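You operate a simulated robot arm through the tools that you are given. There is no shell and no other tool. Be economical: measure what you need, move in short steps, check, and stop when the job is done.

You are at the controls of a simulated robot arm. One attempt, no reset.

## Task
Dry both bowls, then stack the white one in the blue one.
Fine: use the purple cloth and lay it back on the sponge dish; no drops stay on either bowl; spill nothing.

Only the result counts: the job must be done as asked and must still hold three seconds after the hand-in. Knocking over, shifting, dropping, spilling or breaking anything else fails it. Flat cloth is picked up by pressing the open fingertips on it (5 to 10 N) and closing them slowly along it; thin cloth reads only 2 to 8 mm in the jaws.

## Robot
A 7-joint arm with a two-finger parallel gripper, fixed in place. Base frame: the origin is at the foot of the arm, x ahead of it, y to its left, z up; the work surface is at about z = 0.9. Readings come in m, rad, newtons and seconds.
With the tool pointing down near the work surface it reaches from about 0.24 to 0.68 m from the base axis. Its first joint turns from -1.152 to 1.152 rad. Payload 2.4 kg.
The TCP is the grasp point between the finger pads, 0.03 m short of the fingertips. In the tool frame z runs along the fingers and y along their closing line. Largest opening 0.094 m; finger width 0.028, thickness 0.01; the body of the gripper, 0.05 by 0.096 m, starts 0.055 m behind the TCP.
Orientation is that of the tool frame in the base frame, as a unit quaternion [w, x, y, z]. With the fingers straight down and closing along the base's y, the tool's x points along the base's -x, its y along +y and its z along -z.

## Interface
- The arm moves only by the tool step_arm. Its argument "deltas" is a list of rows, each a list of 7 numbers: the shift along the tool's x, y, z in units of 50 mm (1.0 is 50 mm), then the turn, a rotation vector about the tool's x, y, z in units of 4 degrees (1.0 is 4 degrees), then the opening, from 0 (shut) to 1 (fully open). In form: [[x, y, z, wx, wy, wz, grip], ...]. A call has 1 to 20 rows; each row shifts and turns the commanded pose from where the row before left it, along the tool's axes as they then stand. A call with a number of a shift or a turn outside -1 to 1 is refused whole. A row lasts 0.2 s, in which the tool goes at most 0.05 m and 0.15 rad; a call with a longer step from one row to the next is refused whole, and so is a gripper value outside its range. Where a pose cannot be reached the arm comes as near as it can. A force on the tool above 50 N (or 10 N above the force at the start of the call, whichever is more), or a blocked arm, ends the call early, and 0.2 s more pass. Each finger travels about 0.153 m/s and halts on what it meets, pressing with about 42 N; the grip force reading is that of the motor and also rises with nothing between the fingers. The clock runs only during rows and for 0.2 s after the last one: add rows that do not move to give the fingers time. The reply holds the time, the measured pose of the TCP, the force on the tool along the base axes, the opening and the grip force, in the units named above and with some noise, and new pictures: "show" is both (left out), scene, wrist or none.
- Cameras (640 x 400 px; columns grow to the right, rows downward): "scene" is fixed at [0.0397, 0.4745, 1.4492]; the picture's right is [-0.75, -0.66, 0.00], its down [-0.35, 0.39, -0.85] and it looks along [0.56, -0.64, -0.53] (base axes); focal length 237 px, centre (320, 200). "wrist" rides on the gripper at [-0.037, 0, -0.058] in the tool frame; the picture's right is [0.00, -1.00, 0.00], its down [0.97, 0.00, -0.24] and it looks along [0.24, 0.00, 0.97] (tool axes); focal length 218 px, centre (320, 200). There is no depth. A picture from a camera that has moved, and an enlarged one, comes with that camera's place and axes in the base frame and with its lens.
- close_up(camera, box): a new picture of the part [left, top, right, bottom] of that camera's present view, enlarged. It takes no simulated time.
- finish_job(): hands the job in; it is judged then, once.

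Work in short steps. Places have to be worked out from the pictures, the camera data and where the tool is seen: move nearer, look again, correct. Check each grasp and each placing, and mend what went wrong. You have 120 turns and 150 pictures in all, those below and enlarged ones among them. Open the gripper and draw the arm clear of the work before you hand the job in, unless the task says otherwise; then end with one line.

The tools are called after ">>>" by a JSON object that holds its "api" and its "payload". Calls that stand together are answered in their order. step_arm: Moves the arm, as the interface text tells. Its arguments: {"type":"object","properties":{"deltas":{"type":"array","items":{"type":"array","items":{"type":"number"}}},"show":{"type":"string","enum":["both","scene","wrist","none"]}},"required":["deltas"]} The other tools are called the same way: close_up (camera, box) takes an enlarged picture of a part of a camera's view; finish_job () hands the job in.

At the start:

```text
clock: 0.0
eef_pos: [0.4116, -0.0674, 1.2006]
tool_rot: [0.0, -0.001, 1.0, 0.0]
wrist_force: [0.8, 0.4, 0.4]
finger_gap: 0.0941
finger_force: 0.1
```

scene: 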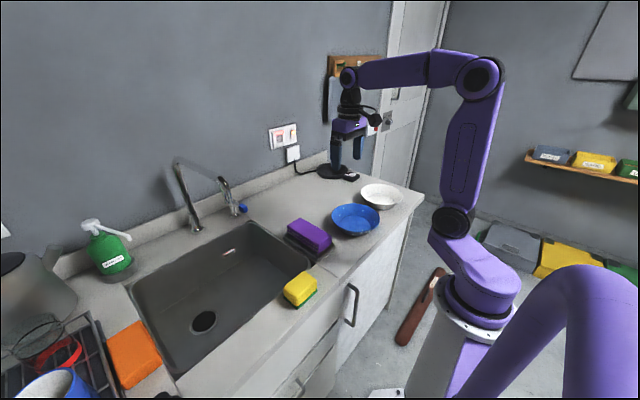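
wrist: 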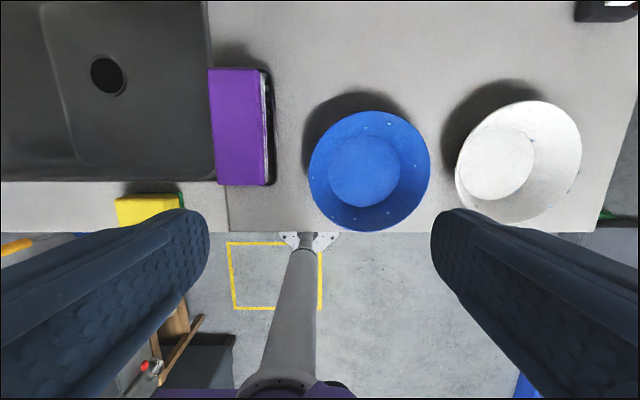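

The wrist view shows the purple cloth on its dish and both bowls with small drops. I take enlarged views to see details.

>>> {"api": "close_up", "payload": {"camera": "wrist", "box": [200, 50, 440, 240]}}

>>> {"api": "close_up", "payload": {"camera": "wrist", "box": [420, 80, 600, 230]}}

>>> {"api": "close_up", "payload": {"camera": "scene", "box": [260, 160, 420, 280]}}

```text
2.11 times, centred on (320, 145) of wrist
camera zoom: at [0.4484, -0.0661, 1.2594], right [0.0, -1.0, 0.0], down [-0.97, 0.0, 0.24], along [-0.24, 0.0, -0.97], focal length 460 px, centre (320, 316)
```

zoom: 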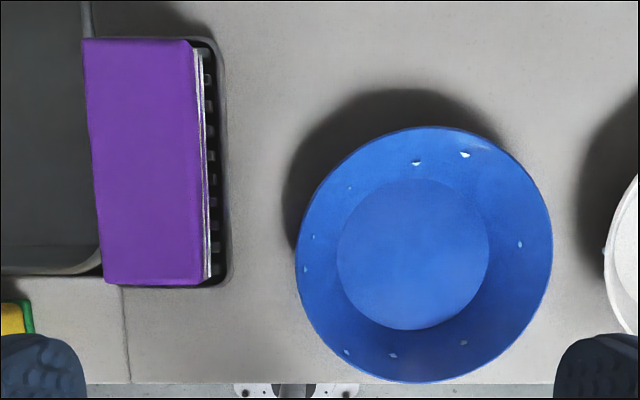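

```text
2.67 times, centred on (510, 155) of wrist
camera zoom: at [0.4484, -0.0661, 1.2594], right [0.0, -1.0, 0.0], down [-0.97, 0.0, 0.24], along [-0.24, 0.0, -0.97], focal length 582 px, centre (-187, 320)
```

zoom: 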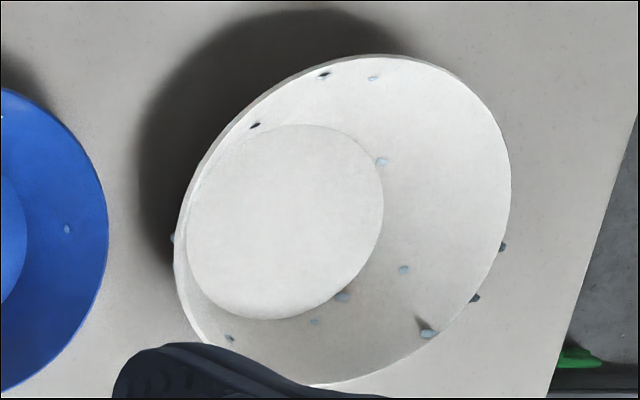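

```text
3.33 times, centred on (340, 220) of scene
camera zoom: at [0.0397, 0.4745, 1.4492], right [-0.75, -0.66, 0.0], down [-0.35, 0.39, -0.85], along [0.56, -0.64, -0.53], focal length 790 px, centre (253, 133)
```

zoom: 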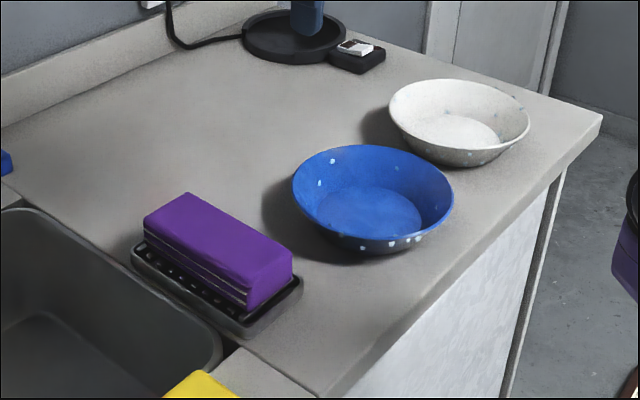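

Drops sit on inner and outer walls of both bowls. The cloth is a folded block about 0.15 x 0.066 at about (0.47, 0.04). I move over it for a closer look.

>>> {"api": "step_arm", "payload": {"deltas": [[-0.3, 0.55, 0.5, 0, 0, 0, 1], [-0.3, 0.55, 0.5, 0, 0, 0, 1], [-0.2, 0.55, 0.5, 0, 0, 0, 1], [0, 0.5, 0.5, 0, 0, 0, 1], [0, 0, 0, 0, 0, 0, 1]]}}

>>> {"api": "close_up", "payload": {"camera": "scene", "box": [270, 200, 350, 270]}}

```text
clock: 1.2
eef_pos: [0.4526, 0.0424, 1.1001]
tool_rot: [0.001, 0.0, 1.0, 0.0]
wrist_force: [-0.3, 0.1, 0.0]
finger_gap: 0.0937
finger_force: 0.1
camera wrist: at [0.4889, 0.0417, 1.1592], right [0.0, -1.0, 0.0], down [-0.97, 0.0, 0.24], along [-0.24, 0.0, -0.97], focal length 218 px, centre (320, 200)
```

scene: 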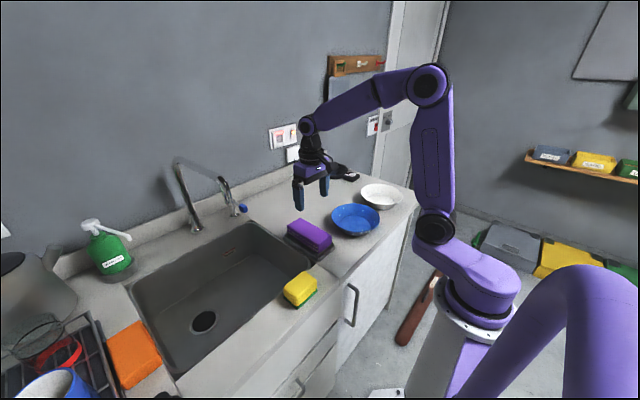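
wrist: 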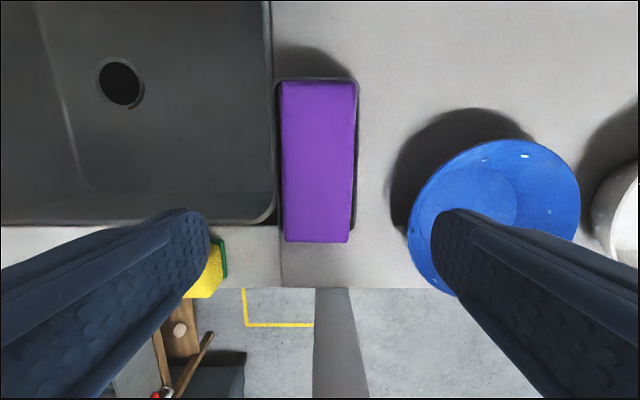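

```text
5.71 times, centred on (310, 235) of scene
camera zoom: at [0.0397, 0.4745, 1.4492], right [-0.75, -0.66, 0.0], down [-0.35, 0.39, -0.85], along [0.56, -0.64, -0.53], focal length 1355 px, centre (377, 0)
```

zoom: 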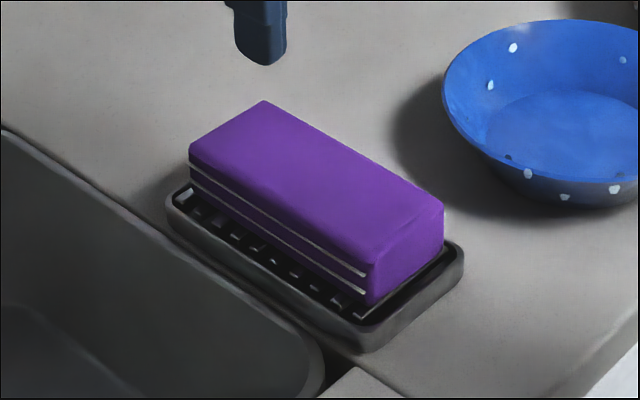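

The cloth spans x 0.390–0.543, y 0.010–0.075, with its top at about 0.945. I will grip it near its far end so the free length points toward the robot, and descend over it first.

>>> {"api": "step_arm", "payload": {"deltas": [[-0.5, 0, 0.4, 0, 0, 0, 1], [-0.5, 0, 0.5, 0, 0, 0, 1], [-0.05, 0, 0.5, 0, 0, 0, 1], [0, 0, 0.5, 0, 0, 0, 1], [0, 0, 0.5, 0, 0, 0, 1], [0, 0, 0.2, 0, 0, 0, 1], [0, 0, 0, 0, 0, 0, 1]]}}

>>> {"api": "close_up", "payload": {"camera": "scene", "box": [270, 190, 350, 270]}}

```text
clock: 2.8
eef_pos: [0.5039, 0.0413, 0.9688]
tool_rot: [0.0, 0.0, 1.0, -0.001]
wrist_force: [-0.7, -0.5, -1.6]
finger_gap: 0.0938
finger_force: 0.0
camera wrist: at [0.5413, 0.0414, 1.0288], right [0.0, -1.0, 0.0], down [-0.97, 0.0, 0.24], along [-0.24, 0.0, -0.97], focal length 218 px, centre (320, 200)
```

scene: 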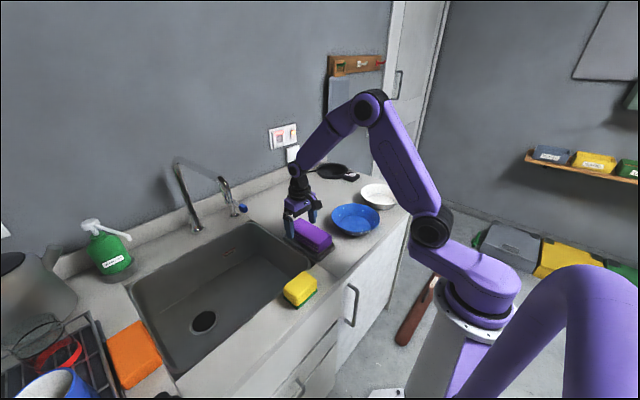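
wrist: 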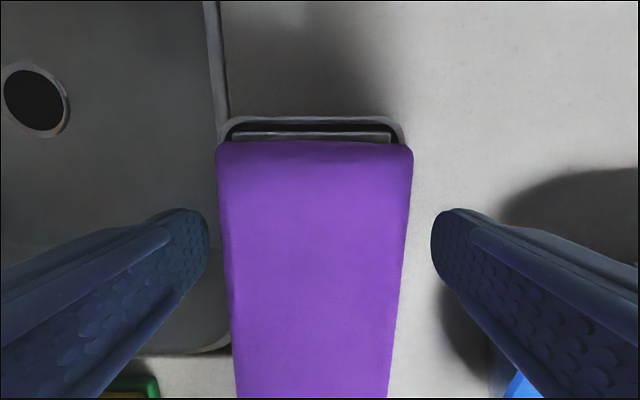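

```text
5.00 times, centred on (310, 230) of scene
camera zoom: at [0.0397, 0.4745, 1.4492], right [-0.75, -0.66, 0.0], down [-0.35, 0.39, -0.85], along [0.56, -0.64, -0.53], focal length 1186 px, centre (370, 50)
```

zoom: 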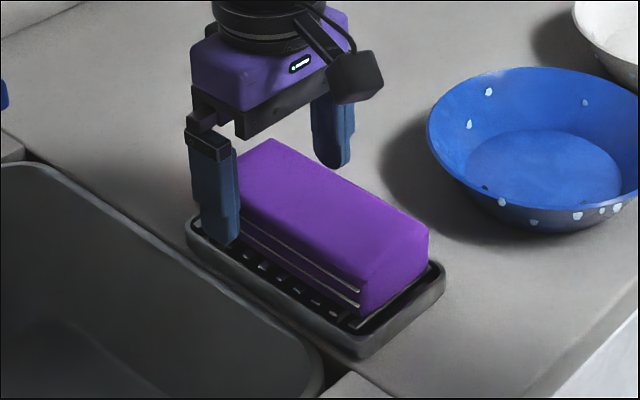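

The fingers straddle the cloth with their tips at about 0.939, above the dish rim. I lower 9 mm and close slowly.

>>> {"api": "step_arm", "payload": {"deltas": [[0, 0.03, 0.18, 0, 0, 0, 1], [0, 0, 0, 0, 0, 0, 0.9], [0, 0, 0, 0, 0, 0, 0.8], [0, 0, 0, 0, 0, 0, 0.7], [0, 0, 0, 0, 0, 0, 0.6], [0, 0, 0, 0, 0, 0, 0.5], [0, 0, 0, 0, 0, 0, 0.4], [0, 0, 0, 0, 0, 0, 0.4]], "show": "wrist"}}

>>> {"api": "close_up", "payload": {"camera": "scene", "box": [270, 190, 350, 270]}}

```text
clock: 4.6
eef_pos: [0.505, 0.042, 0.9613]
tool_rot: [0.0, 0.0, 1.0, 0.0]
wrist_force: [-0.2, -0.5, -0.2]
finger_gap: 0.0717
finger_force: 42.3
camera wrist: at [0.5411, 0.043, 1.0202], right [0.0, -1.0, 0.0], down [-0.97, 0.0, 0.24], along [-0.24, 0.0, -0.97], focal length 218 px, centre (320, 200)
```

wrist: 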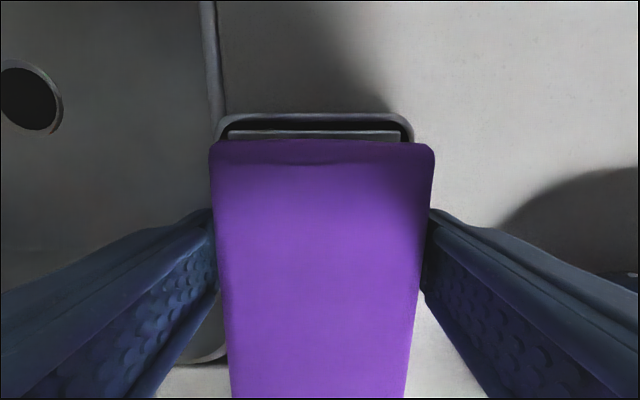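

```text
5.00 times, centred on (310, 230) of scene
camera zoom: at [0.0397, 0.4745, 1.4492], right [-0.75, -0.66, 0.0], down [-0.35, 0.39, -0.85], along [0.56, -0.64, -0.53], focal length 1186 px, centre (370, 50)
```

zoom: 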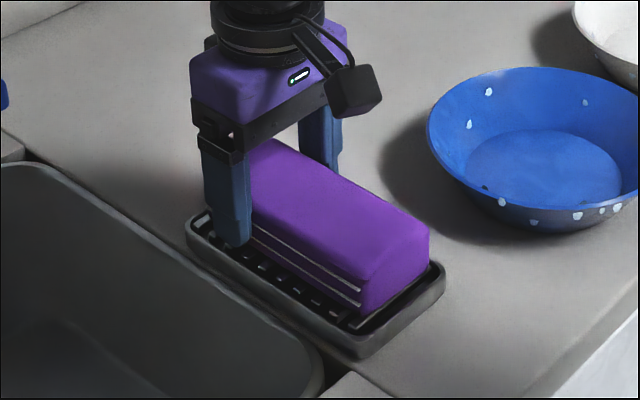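

The jaws stopped at 72 mm on the cloth. I lift 10 cm and check the hold.

>>> {"api": "step_arm", "payload": {"deltas": [[0, 0, -0.2, 0, 0, 0, 0.4], [0, 0, -0.4, 0, 0, 0, 0.4], [0, 0, -0.6, 0, 0, 0, 0.4], [0, 0, -0.8, 0, 0, 0, 0.4], [0, 0, 0, 0, 0, 0, 0.4]]}}

>>> {"api": "close_up", "payload": {"camera": "scene", "box": [260, 150, 360, 270]}}

```text
clock: 5.8
eef_pos: [0.5038, 0.0439, 1.0619]
tool_rot: [0.0, 0.0, 1.0, 0.0]
wrist_force: [0.0, -0.2, -0.6]
finger_gap: 0.0713
finger_force: 42.2
camera wrist: at [0.541, 0.0438, 1.1199], right [0.0, -1.0, 0.0], down [-0.97, 0.0, 0.24], along [-0.24, 0.0, -0.97], focal length 218 px, centre (320, 200)
```

scene: 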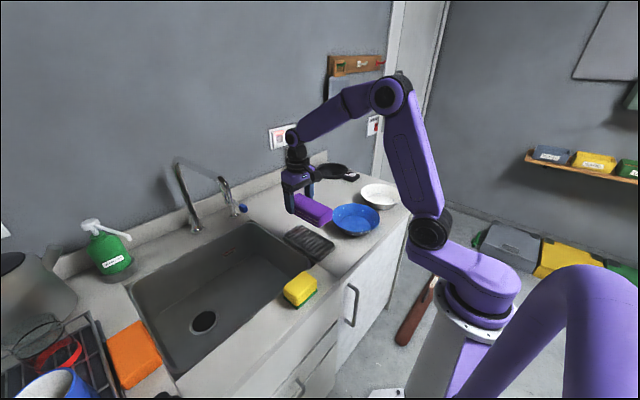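
wrist: 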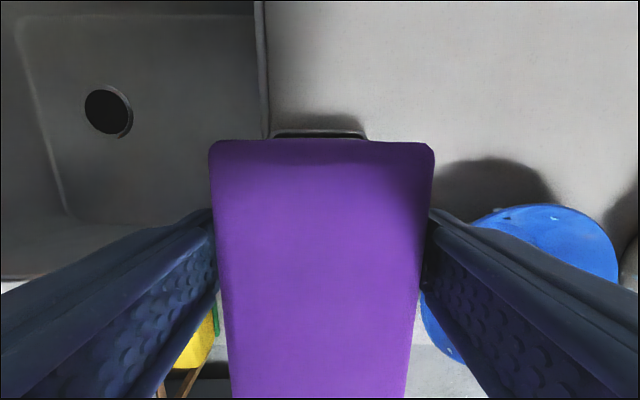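

```text
3.33 times, centred on (310, 210) of scene
camera zoom: at [0.0397, 0.4745, 1.4492], right [-0.75, -0.66, 0.0], down [-0.35, 0.39, -0.85], along [0.56, -0.64, -0.53], focal length 790 px, centre (353, 167)
```

zoom: 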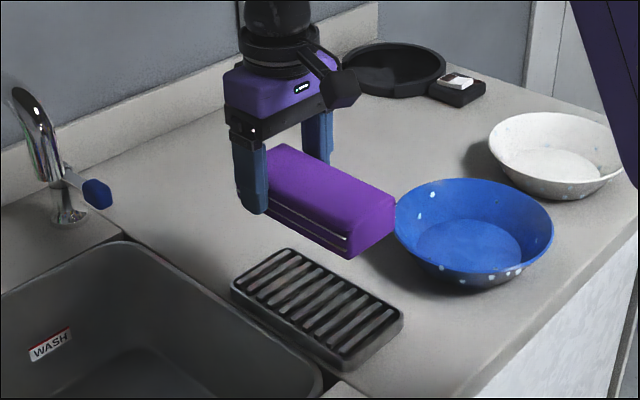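

The cloth is held firmly and rigidly, end toward the robot. I raise it, move over the blue bowl, and pitch its free end down about 51° so the underside matches the bowl's far inner wall.

>>> {"api": "step_arm", "payload": {"deltas": [[0, 0, -0.6, 0, 0, 0, 0.4], [0, 0, -0.6, 0, 0, 0, 0.4], [0, -0.91, 0, 0, 0, 0, 0.4], [0, -0.91, 0, 0, 0, 0, 0.4], [0, -0.91, 0, 0, 0, 0, 0.4], [0, -0.91, 0, 0, 0, 0, 0.4], [0, 0, 0, 0, -0.98, 0, 0.4], [0, 0, 0, 0, -0.98, 0, 0.4], [0, 0, 0, 0, -0.98, 0, 0.4], [0, 0, 0, 0, -0.98, 0, 0.4], [0, 0, 0, 0, -0.98, 0, 0.4], [0, 0, 0, 0, -0.98, 0, 0.4], [0, 0, 0, 0, -0.98, 0, 0.4], [0, 0, 0, 0, -0.98, 0, 0.4], [0, 0, 0, 0, -0.98, 0, 0.4], [0, 0, 0, 0, -0.98, 0, 0.4], [0, 0, 0, 0, -0.98, 0, 0.4], [0, 0, 0, 0, -0.98, 0, 0.4], [0, 0, 0, 0, -0.98, 0, 0.4], [0, 0, 0, 0, 0, 0, 0.4]]}}

>>> {"api": "close_up", "payload": {"camera": "scene", "box": [300, 140, 420, 250]}}

```text
clock: 10.0
eef_pos: [0.5068, -0.1389, 1.1239]
tool_rot: [0.412, -0.002, 0.911, 0.004]
wrist_force: [-0.3, 0.3, -0.7]
finger_gap: 0.0715
finger_force: 41.8
out of reach, approached as far as the arm can: row 19
camera wrist: at [0.4875, -0.1395, 1.1903], right [0.01, -1.0, 0.0], down [-0.82, 0.0, -0.57], along [0.57, 0.01, -0.82], focal length 218 px, centre (320, 200)
```

scene: 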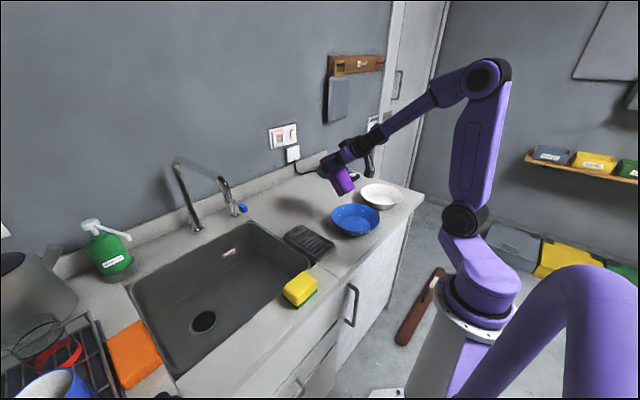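
wrist: 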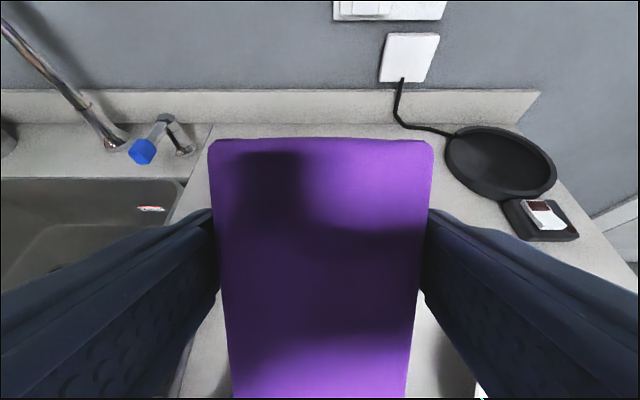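

```text
3.64 times, centred on (360, 195) of scene
camera zoom: at [0.0397, 0.4745, 1.4492], right [-0.75, -0.66, 0.0], down [-0.35, 0.39, -0.85], along [0.56, -0.64, -0.53], focal length 862 px, centre (174, 218)
```

zoom: 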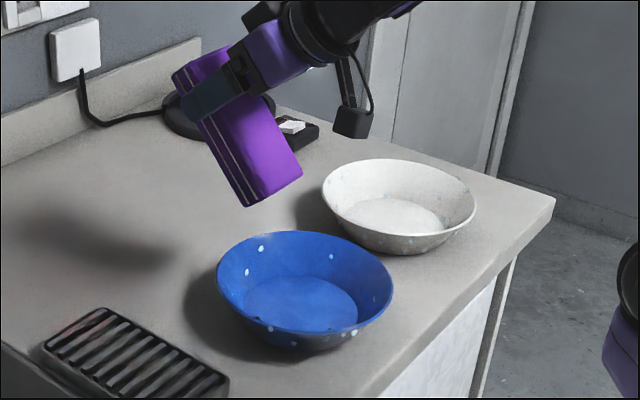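

The tilt stopped at 48.7°, which is enough. I lower straight down about 9.5 cm into the bowl near its far wall, watching the force.

>>> {"api": "step_arm", "payload": {"deltas": [[0, 0, 0, 0, 0.6, 0, 0.4], [0.375, 0, 0.33, 0, 0, 0, 0.4], [0.375, 0, 0.33, 0, 0, 0, 0.4], [0.375, 0, 0.33, 0, 0, 0, 0.4], [0.3, 0, 0.264, 0, 0, 0, 0.4], [0, 0, 0, 0, 0, 0, 0.4]]}}

>>> {"api": "close_up", "payload": {"camera": "scene", "box": [300, 140, 420, 250]}}

```text
clock: 11.4
eef_pos: [0.5063, -0.1377, 1.0328]
tool_rot: [0.411, 0.0, 0.912, 0.0]
wrist_force: [-0.9, 1.2, 2.5]
finger_gap: 0.0717
finger_force: 41.9
out of reach, approached as far as the arm can: row 2
camera wrist: at [0.4875, -0.138, 1.099], right [0.0, -1.0, 0.0], down [-0.82, 0.0, -0.57], along [0.57, 0.0, -0.82], focal length 218 px, centre (320, 200)
```

scene: 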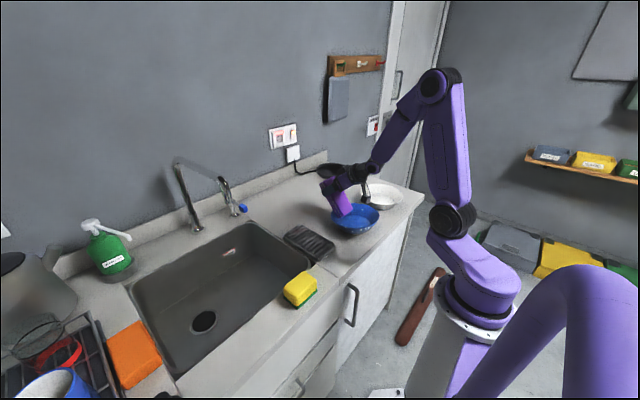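
wrist: 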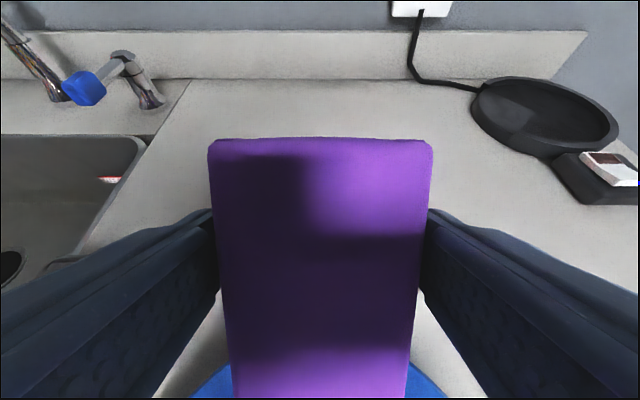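

```text
3.64 times, centred on (360, 195) of scene
camera zoom: at [0.0396, 0.4746, 1.4492], right [-0.75, -0.66, 0.0], down [-0.35, 0.39, -0.85], along [0.56, -0.64, -0.53], focal length 862 px, centre (174, 218)
```

zoom: 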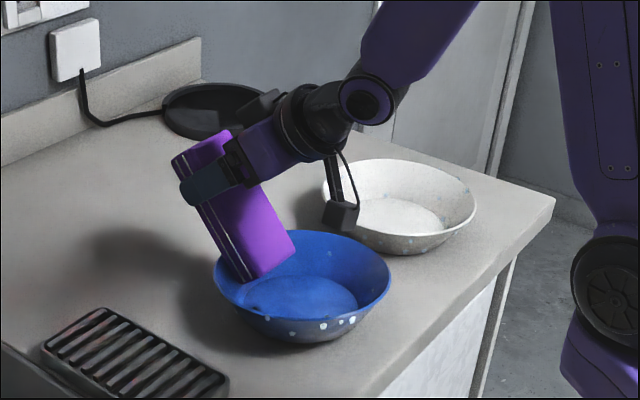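

There may be light contact. I push 4 mm further toward the wall to confirm with the force.

>>> {"api": "step_arm", "payload": {"deltas": [[0, 0, 0.04, 0, 0, 0, 0.4], [0, 0, 0.04, 0, 0, 0, 0.4], [0, 0, 0, 0, 0, 0, 0.4]], "show": "none"}}

>>> {"api": "close_up", "payload": {"camera": "scene", "box": [320, 180, 400, 250]}}

```text
clock: 12.2
eef_pos: [0.5092, -0.1379, 1.0287]
tool_rot: [0.412, -0.001, 0.911, 0.0]
wrist_force: [-4.2, 0.7, 16.4]
finger_gap: 0.0716
finger_force: 42.0
```

```text
5.71 times, centred on (360, 215) of scene
camera zoom: at [0.0393, 0.4746, 1.4492], right [-0.75, -0.66, 0.0], down [-0.35, 0.39, -0.85], along [0.56, -0.64, -0.53], focal length 1355 px, centre (91, 114)
```

zoom: 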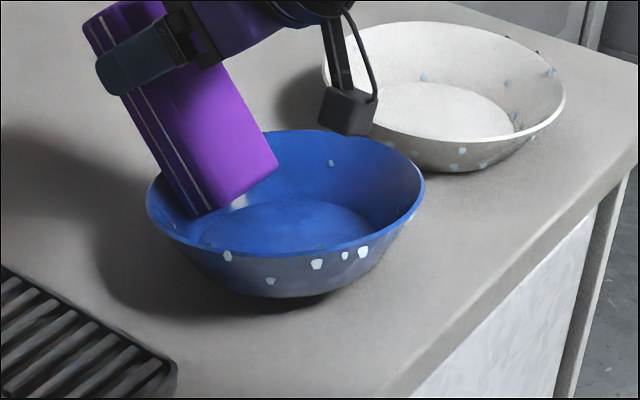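

Contact is now 16 N, pressing near the wall/base corner. I ease off slightly and sweep counter-clockwise (toward the scene camera side) around the bowl's axis.

>>> {"api": "step_arm", "payload": {"deltas": [[0, 0, -0.03, 0, 0, 0, 0.4], [0.003, 0.138, -0.0035, -0.751, 0, -0.66, 0.4], [0.003, 0.138, -0.0035, -0.751, 0, -0.66, 0.4], [0.003, 0.138, -0.0035, -0.751, 0, -0.66, 0.4], [0.003, 0.138, -0.0035, -0.751, 0, -0.66, 0.4], [0.003, 0.138, -0.0035, -0.751, 0, -0.66, 0.4], [0.003, 0.138, -0.0035, -0.751, 0, -0.66, 0.4], [0.003, 0.138, -0.0035, -0.751, 0, -0.66, 0.4], [0.003, 0.138, -0.0035, -0.751, 0, -0.66, 0.4], [0, 0, 0, 0, 0, 0, 0.4]], "show": "none"}}

>>> {"api": "close_up", "payload": {"camera": "scene", "box": [320, 180, 400, 250]}}

```text
clock: 14.4
eef_pos: [0.4928, -0.0863, 1.0311]
tool_rot: [0.395, -0.252, 0.876, 0.114]
wrist_force: [0.5, -0.8, -0.9]
finger_gap: 0.0713
finger_force: 42.3
```

```text
5.71 times, centred on (360, 215) of scene
camera zoom: at [0.0397, 0.4745, 1.4492], right [-0.75, -0.66, 0.0], down [-0.35, 0.39, -0.85], along [0.56, -0.64, -0.53], focal length 1355 px, centre (91, 114)
```

zoom: 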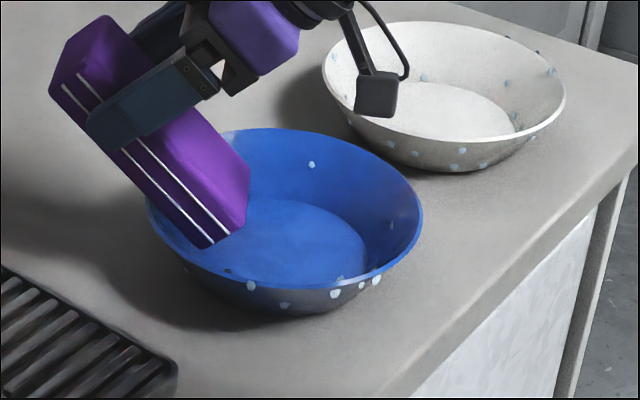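

The bowl spun a bit with the cloth, which is harmless, and contact is now gone. I press in 2 mm and continue the sweep.

>>> {"api": "step_arm", "payload": {"deltas": [[0, 0, 0.04, 0, 0, 0, 0.4], [0.003, 0.138, -0.0035, -0.751, 0, -0.66, 0.4], [0.003, 0.138, -0.0035, -0.751, 0, -0.66, 0.4], [0.003, 0.138, -0.0035, -0.751, 0, -0.66, 0.4], [0.003, 0.138, -0.0035, -0.751, 0, -0.66, 0.4], [0.003, 0.138, -0.0035, -0.751, 0, -0.66, 0.4], [0.003, 0.138, -0.0035, -0.751, 0, -0.66, 0.4], [0.003, 0.138, -0.0035, -0.751, 0, -0.66, 0.4], [0.003, 0.138, -0.0035, -0.751, 0, -0.66, 0.4], [0, 0, 0, 0, 0, 0, 0.4]], "show": "wrist"}}

>>> {"api": "close_up", "payload": {"camera": "scene", "box": [320, 180, 400, 250]}}

```text
clock: 16.6
eef_pos: [0.4551, -0.0486, 1.0311]
tool_rot: [0.349, -0.482, 0.773, 0.218]
wrist_force: [1.7, -2.1, -0.6]
finger_gap: 0.0715
finger_force: 42.3
camera wrist: at [0.446, -0.0657, 1.0974], right [0.9, -0.44, 0.0], down [-0.36, -0.74, -0.57], along [0.25, 0.51, -0.82], focal length 218 px, centre (320, 200)
```

wrist: 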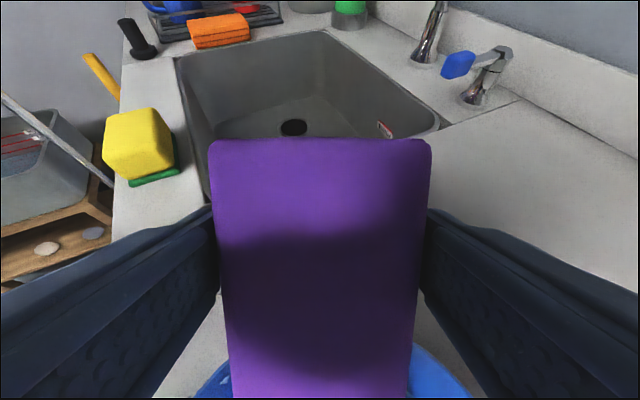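

```text
5.71 times, centred on (360, 215) of scene
camera zoom: at [0.0397, 0.4745, 1.4492], right [-0.75, -0.66, 0.0], down [-0.35, 0.39, -0.85], along [0.56, -0.64, -0.53], focal length 1355 px, centre (91, 114)
```

zoom: 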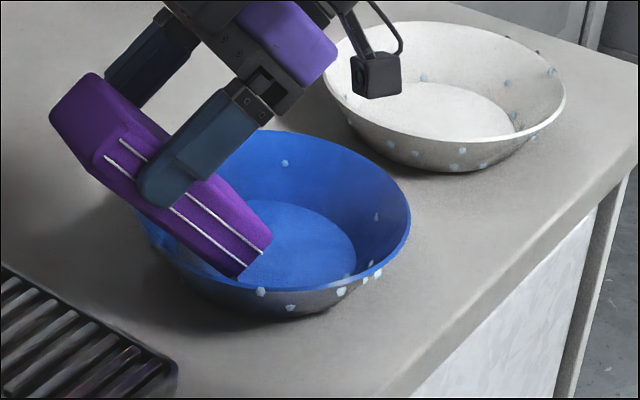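

The two far-wall drops are gone, and the bowl shifted only a few mm. I continue the counter-clockwise sweep.

>>> {"api": "step_arm", "payload": {"deltas": [[0.003, 0.138, -0.0035, -0.751, 0, -0.66, 0.4], [0.003, 0.138, -0.0035, -0.751, 0, -0.66, 0.4], [0.003, 0.138, -0.0035, -0.751, 0, -0.66, 0.4], [0.003, 0.138, -0.0035, -0.751, 0, -0.66, 0.4], [0.003, 0.138, -0.0035, -0.751, 0, -0.66, 0.4], [0.003, 0.138, -0.0035, -0.751, 0, -0.66, 0.4], [0.003, 0.138, -0.0035, -0.751, 0, -0.66, 0.4], [0.003, 0.138, -0.0035, -0.751, 0, -0.66, 0.4], [0, 0, 0, 0, 0, 0, 0.4]], "show": "scene"}}

>>> {"api": "close_up", "payload": {"camera": "scene", "box": [320, 180, 400, 250]}}

```text
clock: 18.6
eef_pos: [0.4008, -0.0395, 1.0308]
tool_rot: [-0.275, 0.677, -0.61, -0.307]
wrist_force: [0.8, 0.0, 0.1]
finger_gap: 0.0717
finger_force: 42.7
```

scene: 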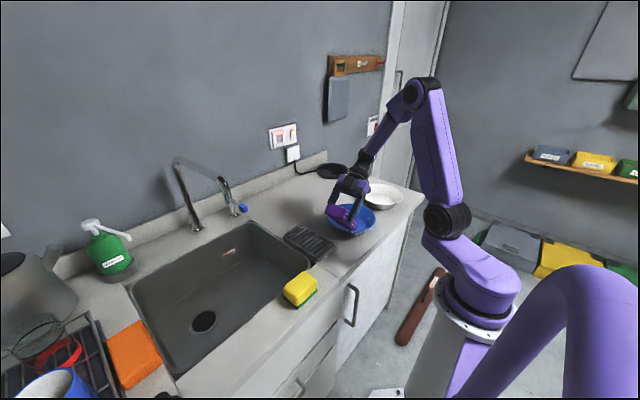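

```text
5.71 times, centred on (360, 215) of scene
camera zoom: at [0.0397, 0.4745, 1.4492], right [-0.75, -0.66, 0.0], down [-0.35, 0.39, -0.85], along [0.56, -0.64, -0.53], focal length 1355 px, centre (91, 114)
```

zoom: 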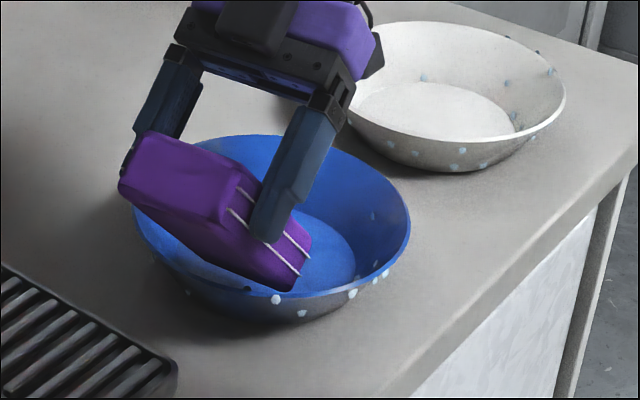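

No trouble at about 96°. I press in 2 mm and continue as far as the wrist allows.

>>> {"api": "step_arm", "payload": {"deltas": [[0, 0, 0.04, 0, 0, 0, 0.4], [0.003, 0.138, -0.0035, -0.751, 0, -0.66, 0.4], [0.003, 0.138, -0.0035, -0.751, 0, -0.66, 0.4], [0.003, 0.138, -0.0035, -0.751, 0, -0.66, 0.4], [0.003, 0.138, -0.0035, -0.751, 0, -0.66, 0.4], [0.003, 0.138, -0.0035, -0.751, 0, -0.66, 0.4], [0.003, 0.138, -0.0035, -0.751, 0, -0.66, 0.4], [0.003, 0.138, -0.0035, -0.751, 0, -0.66, 0.4], [0.003, 0.138, -0.0035, -0.751, 0, -0.66, 0.4], [0, 0, 0, 0, 0, 0, 0.4]], "show": "scene"}}

>>> {"api": "close_up", "payload": {"camera": "scene", "box": [320, 180, 400, 250]}}

```text
clock: 20.8
eef_pos: [0.3502, -0.0575, 1.0292]
tool_rot: [-0.18, 0.819, -0.399, -0.371]
wrist_force: [0.4, -0.7, -0.6]
finger_gap: 0.0714
finger_force: 42.0
```

scene: 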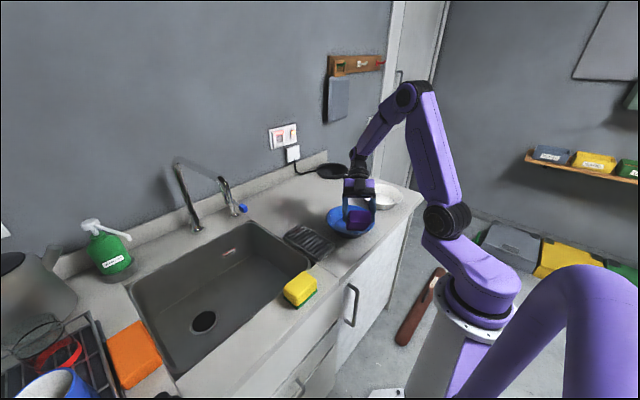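

```text
5.71 times, centred on (360, 215) of scene
camera zoom: at [0.0397, 0.4745, 1.4492], right [-0.75, -0.66, 0.0], down [-0.35, 0.39, -0.85], along [0.56, -0.64, -0.53], focal length 1355 px, centre (91, 114)
```

zoom: 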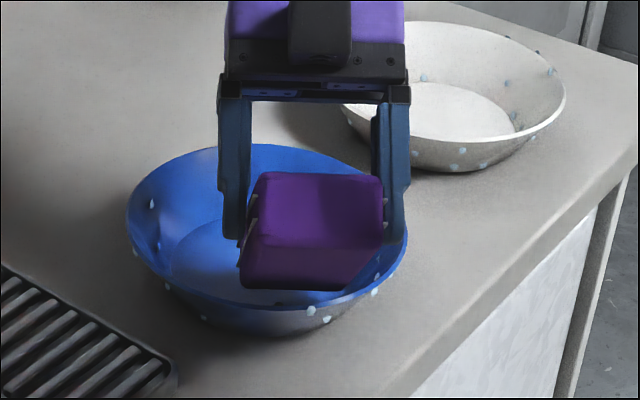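

The wrist still has room at 128°. I continue the sweep around the near side.

>>> {"api": "step_arm", "payload": {"deltas": [[0.003, 0.138, -0.0035, -0.751, 0, -0.66, 0.4], [0.003, 0.138, -0.0035, -0.751, 0, -0.66, 0.4], [0.003, 0.138, -0.0035, -0.751, 0, -0.66, 0.4], [0.003, 0.138, -0.0035, -0.751, 0, -0.66, 0.4], [0.003, 0.138, -0.0035, -0.751, 0, -0.66, 0.4], [0.003, 0.138, -0.0035, -0.751, 0, -0.66, 0.4], [0.003, 0.138, -0.0035, -0.751, 0, -0.66, 0.4], [0.003, 0.138, -0.0035, -0.751, 0, -0.66, 0.4], [0, 0, 0, 0, 0, 0, 0.4]], "show": "wrist"}}

>>> {"api": "close_up", "payload": {"camera": "scene", "box": [320, 180, 400, 250]}}

```text
clock: 22.8
eef_pos: [0.317, -0.1019, 1.0312]
tool_rot: [-0.071, 0.897, -0.159, -0.406]
wrist_force: [0.5, 0.6, 0.1]
finger_gap: 0.0715
finger_force: 42.2
camera wrist: at [0.3356, -0.108, 1.098], right [0.34, 0.94, 0.0], down [0.77, -0.28, -0.57], along [-0.54, 0.2, -0.82], focal length 218 px, centre (320, 200)
```

wrist: 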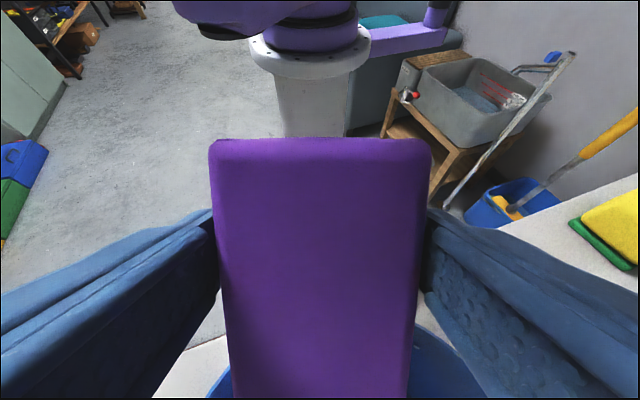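

```text
5.71 times, centred on (360, 215) of scene
camera zoom: at [0.0397, 0.4745, 1.4492], right [-0.75, -0.66, 0.0], down [-0.35, 0.39, -0.85], along [0.56, -0.64, -0.53], focal length 1355 px, centre (91, 114)
```

zoom: 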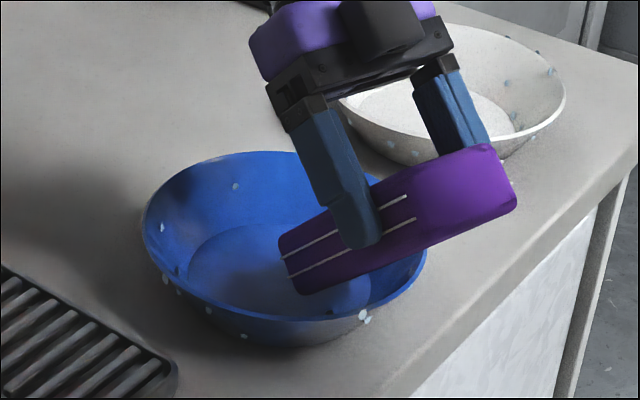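

Three inner drops are visible on the left, since the bowl turned with the cloth. I continue toward the -y side, pressing slightly.

>>> {"api": "step_arm", "payload": {"deltas": [[0, 0, 0.02, 0, 0, 0, 0.4], [0.003, 0.138, -0.0035, -0.751, 0, -0.66, 0.4], [0.003, 0.138, -0.0035, -0.751, 0, -0.66, 0.4], [0.003, 0.138, -0.0035, -0.751, 0, -0.66, 0.4], [0.003, 0.138, -0.0035, -0.751, 0, -0.66, 0.4], [0.003, 0.138, -0.0035, -0.751, 0, -0.66, 0.4], [0.003, 0.138, -0.0035, -0.751, 0, -0.66, 0.4], [0.003, 0.138, -0.0035, -0.751, 0, -0.66, 0.4], [0.003, 0.138, -0.0035, -0.751, 0, -0.66, 0.4], [0, 0, 0, 0, 0, 0, 0.4]], "show": "scene"}}

>>> {"api": "close_up", "payload": {"camera": "scene", "box": [320, 180, 400, 250]}}

```text
clock: 25.0
eef_pos: [0.2162, -0.0514, 1.0346]
tool_rot: [0.024, 0.91, 0.021, -0.413]
wrist_force: [-0.6, 0.4, -0.8]
finger_gap: 0.0713
finger_force: 42.4
out of reach, approached as far as the arm can: row 3, 4, 5, 6, 7, 8, 9
```

scene: 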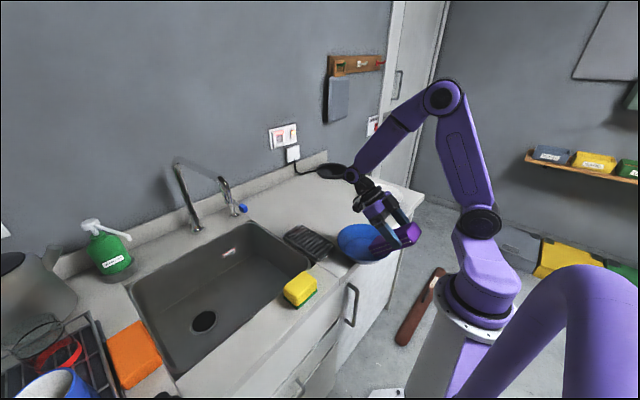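

```text
5.71 times, centred on (360, 215) of scene
camera zoom: at [0.0397, 0.4745, 1.4492], right [-0.75, -0.66, 0.0], down [-0.35, 0.39, -0.85], along [0.56, -0.64, -0.53], focal length 1355 px, centre (91, 114)
```

zoom: 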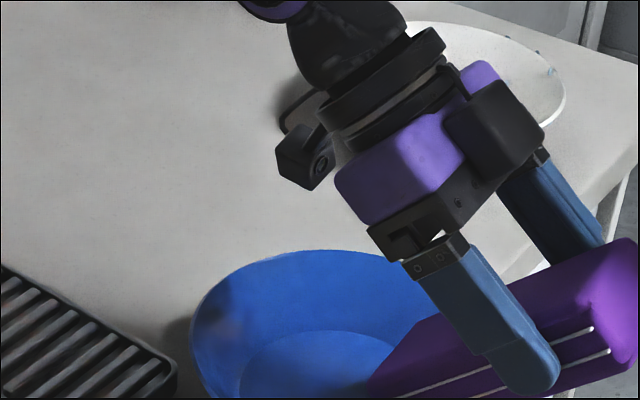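

The arm left its path at a reach limit and dragged the bowl toward the counter edge. I look before moving.

>>> {"api": "close_up", "payload": {"camera": "scene", "box": [300, 190, 440, 290]}}

>>> {"api": "close_up", "payload": {"camera": "wrist", "box": [0, 0, 640, 400]}}

```text
4.00 times, centred on (370, 240) of scene
camera zoom: at [0.0397, 0.4745, 1.4492], right [-0.75, -0.66, 0.0], down [-0.35, 0.39, -0.85], along [0.56, -0.64, -0.53], focal length 948 px, centre (120, 40)
```

zoom: 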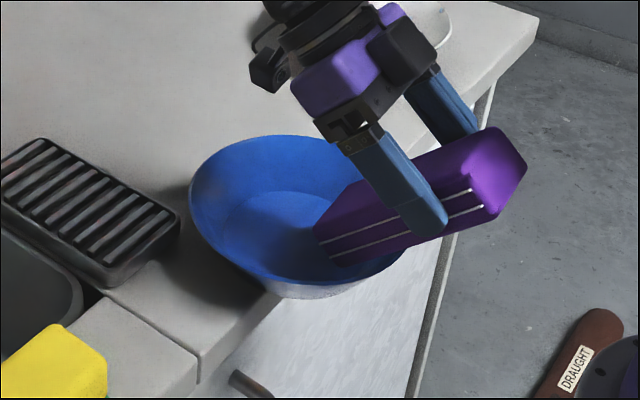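

```text
1.00 times, centred on (320, 200) of wrist
camera zoom: at [0.235, -0.049, 1.1016], right [-0.06, 1.0, -0.03], down [0.82, 0.03, -0.57], along [-0.57, -0.05, -0.82], focal length 218 px, centre (320, 200)
```

zoom: 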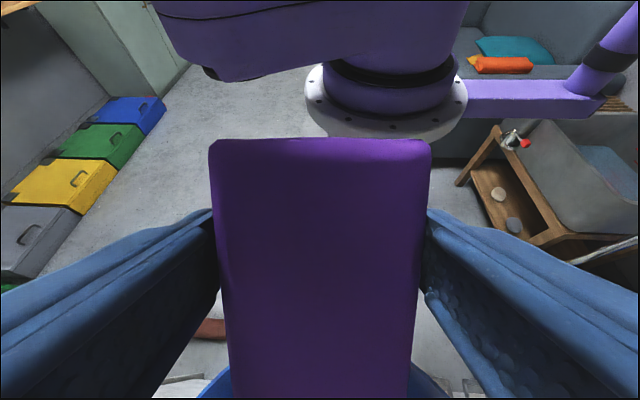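

The bowl's base centre is only about 1 cm inside the edge. The commanded pose persists, so retracing the orbit with the tool 6 mm higher should push the bowl back in. I do a few steps at a time.

>>> {"api": "step_arm", "payload": {"deltas": [[-0.06, 0, -0.053, 0, 0, 0, 0.4], [0.003, -0.138, -0.0035, 0.751, 0, 0.66, 0.4], [0.003, -0.138, -0.0035, 0.751, 0, 0.66, 0.4], [0.003, -0.138, -0.0035, 0.751, 0, 0.66, 0.4]], "show": "scene"}}

>>> {"api": "close_up", "payload": {"camera": "scene", "box": [300, 190, 440, 290]}}

```text
clock: 26.0
eef_pos: [0.2173, -0.0312, 1.0383]
tool_rot: [-0.022, 0.908, -0.072, -0.412]
wrist_force: [-0.7, 0.2, -1.3]
finger_gap: 0.0714
finger_force: 42.4
```

scene: 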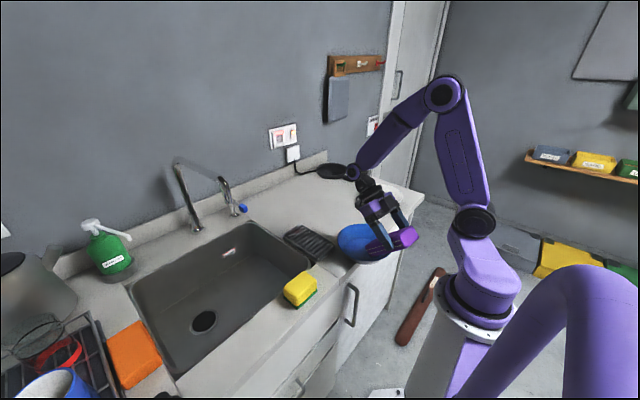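

```text
4.00 times, centred on (370, 240) of scene
camera zoom: at [0.0397, 0.4745, 1.4492], right [-0.75, -0.66, 0.0], down [-0.35, 0.39, -0.85], along [0.56, -0.64, -0.53], focal length 948 px, centre (120, 40)
```

zoom: 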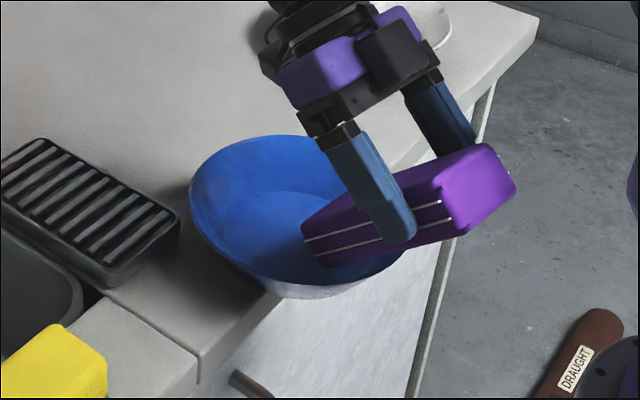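

The commanded pose now follows the actual one. I move straight along +x, so the cloth's end reaches the far inner wall and pushes the bowl inward.

>>> {"api": "step_arm", "payload": {"deltas": [[0.325, -0.075, -0.372, 0, 0, 0, 0.4], [0.325, -0.075, -0.372, 0, 0, 0, 0.4], [0.325, -0.075, -0.372, 0, 0, 0, 0.4], [0.325, -0.075, -0.372, 0, 0, 0, 0.4], [0, 0, 0, 0, 0, 0, 0.4]], "show": "none"}}

>>> {"api": "close_up", "payload": {"camera": "scene", "box": [300, 190, 440, 290]}}

```text
clock: 27.2
eef_pos: [0.3178, -0.0308, 1.0376]
tool_rot: [-0.021, 0.908, -0.071, -0.412]
wrist_force: [-0.6, 0.0, 1.0]
finger_gap: 0.0716
finger_force: 41.8
```

```text
4.00 times, centred on (370, 240) of scene
camera zoom: at [0.0396, 0.4745, 1.4492], right [-0.75, -0.66, 0.0], down [-0.35, 0.39, -0.85], along [0.56, -0.64, -0.53], focal length 948 px, centre (120, 40)
```

zoom: 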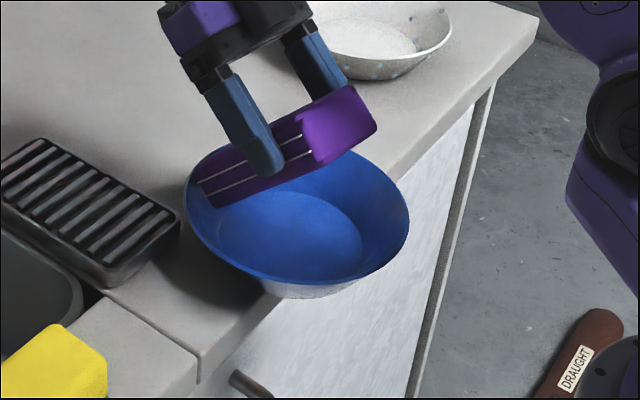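

The bowl interior looks free of drops from here and is stable. I keep pushing +x to bring it back from the edge.

>>> {"api": "step_arm", "payload": {"deltas": [[0.26, -0.06, -0.298, 0, 0, 0, 0.4], [0.26, -0.06, -0.298, 0, 0, 0, 0.4], [0.26, -0.06, -0.298, 0, 0, 0, 0.4], [0.26, -0.06, -0.298, 0, 0, 0, 0.4], [0, 0, 0, 0, 0, 0, 0.4]], "show": "none"}}

>>> {"api": "close_up", "payload": {"camera": "scene", "box": [300, 190, 440, 290]}}

```text
clock: 28.4
eef_pos: [0.3961, -0.031, 1.0387]
tool_rot: [-0.022, 0.908, -0.071, -0.411]
wrist_force: [-0.3, -0.2, -1.5]
finger_gap: 0.0714
finger_force: 41.9
```

```text
4.00 times, centred on (370, 240) of scene
camera zoom: at [0.0397, 0.4745, 1.4492], right [-0.75, -0.66, 0.0], down [-0.35, 0.39, -0.85], along [0.56, -0.64, -0.53], focal length 948 px, centre (120, 40)
```

zoom: 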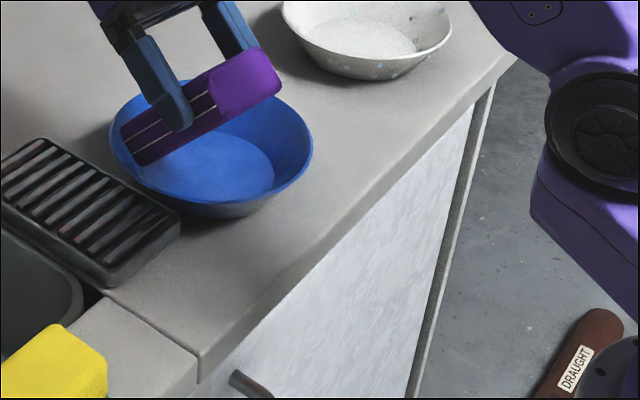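

The bowl is back at about (0.405, -0.08). I lift out and move beyond it to look back with the wrist camera at the inside and the far outer wall.

>>> {"api": "step_arm", "payload": {"deltas": [[-0.5, 0.013, -0.44, 0, 0, 0, 0.4], [-0.5, 0.013, -0.44, 0, 0, 0, 0.4], [-0.5, 0.013, -0.44, 0, 0, 0, 0.4], [0.52, -0.12, -0.6, 0, 0, 0, 0.4], [0.52, -0.12, -0.6, 0, 0, 0, 0.4], [0.52, -0.12, -0.6, 0, 0, 0, 0.4], [0.52, -0.12, -0.6, 0, 0, 0, 0.4], [0.52, -0.12, -0.6, 0, 0, 0, 0.4], [0.11, 0.98, -0.099, 0, 0, 0, 0.4], [0.5, -0.013, 0.44, 0, 0, 0, 0.4], [0.5, -0.013, 0.44, 0, 0, 0, 0.4], [0, 0, 0, 0, 0, 0, 0.4]]}}

>>> {"api": "close_up", "payload": {"camera": "scene", "box": [300, 170, 420, 270]}}

```text
clock: 30.9
eef_pos: [0.4757, -0.0569, 0.9997]
tool_rot: [-0.024, 0.906, -0.071, -0.417]
wrist_force: [-3.1, 0.3, 6.2]
finger_gap: 0.0717
finger_force: 41.9
out of reach, approached as far as the arm can: row 4, 5, 6, 7, 8, 9
stopped in row 12: the force on the tool passed its limit (the readings are from after the stop); the commanded pose is now the measured one
camera wrist: at [0.4961, -0.0594, 1.0659], right [0.15, 0.99, -0.02], down [0.8, -0.13, -0.58], along [-0.58, 0.07, -0.81], focal length 218 px, centre (320, 200)
```

scene: 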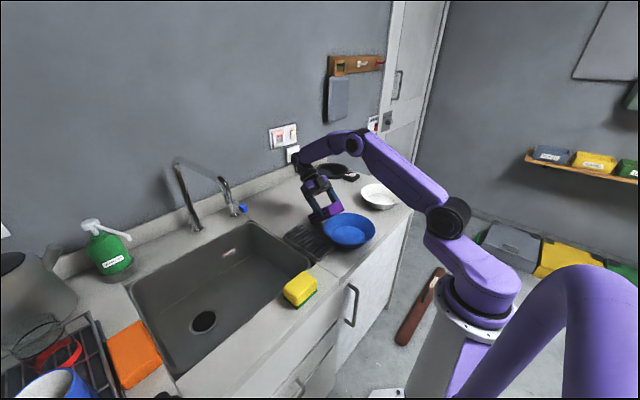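
wrist: 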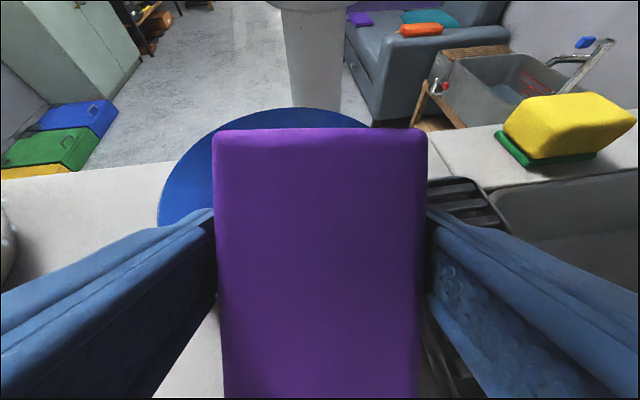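

```text
4.00 times, centred on (360, 220) of scene
camera zoom: at [0.0395, 0.4745, 1.4492], right [-0.75, -0.66, 0.0], down [-0.35, 0.39, -0.85], along [0.56, -0.64, -0.53], focal length 948 px, centre (160, 120)
```

zoom: 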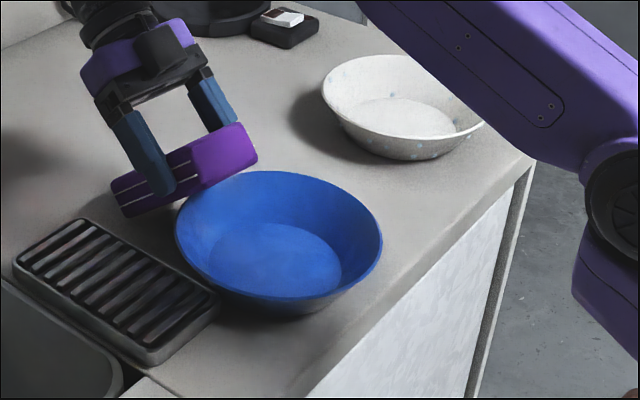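

The retreat hit reach limits with this yaw, and the cloth end touched the counter. The dish has not moved and the bowl interior looks dry. I lift straight up first.

>>> {"api": "step_arm", "payload": {"deltas": [[-0.45, 0.01, -0.395, 0, 0, 0, 0.4], [-0.45, 0.01, -0.395, 0, 0, 0, 0.4], [-0.45, 0.01, -0.395, 0, 0, 0, 0.4], [-0.45, 0.01, -0.395, 0, 0, 0, 0.4], [0, 0, 0, 0, 0, 0, 0.4]], "show": "scene"}}

```text
clock: 32.1
eef_pos: [0.4529, -0.0465, 1.0973]
tool_rot: [-0.023, 0.906, -0.072, -0.416]
wrist_force: [0.1, 0.2, -0.6]
finger_gap: 0.0715
finger_force: 42.5
out of reach, approached as far as the arm can: row 3, 4
```

scene: 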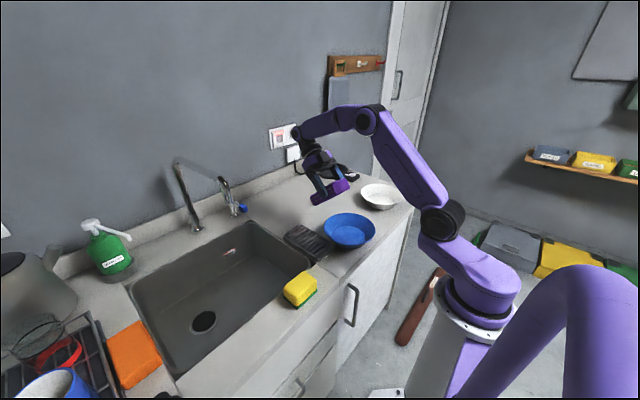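

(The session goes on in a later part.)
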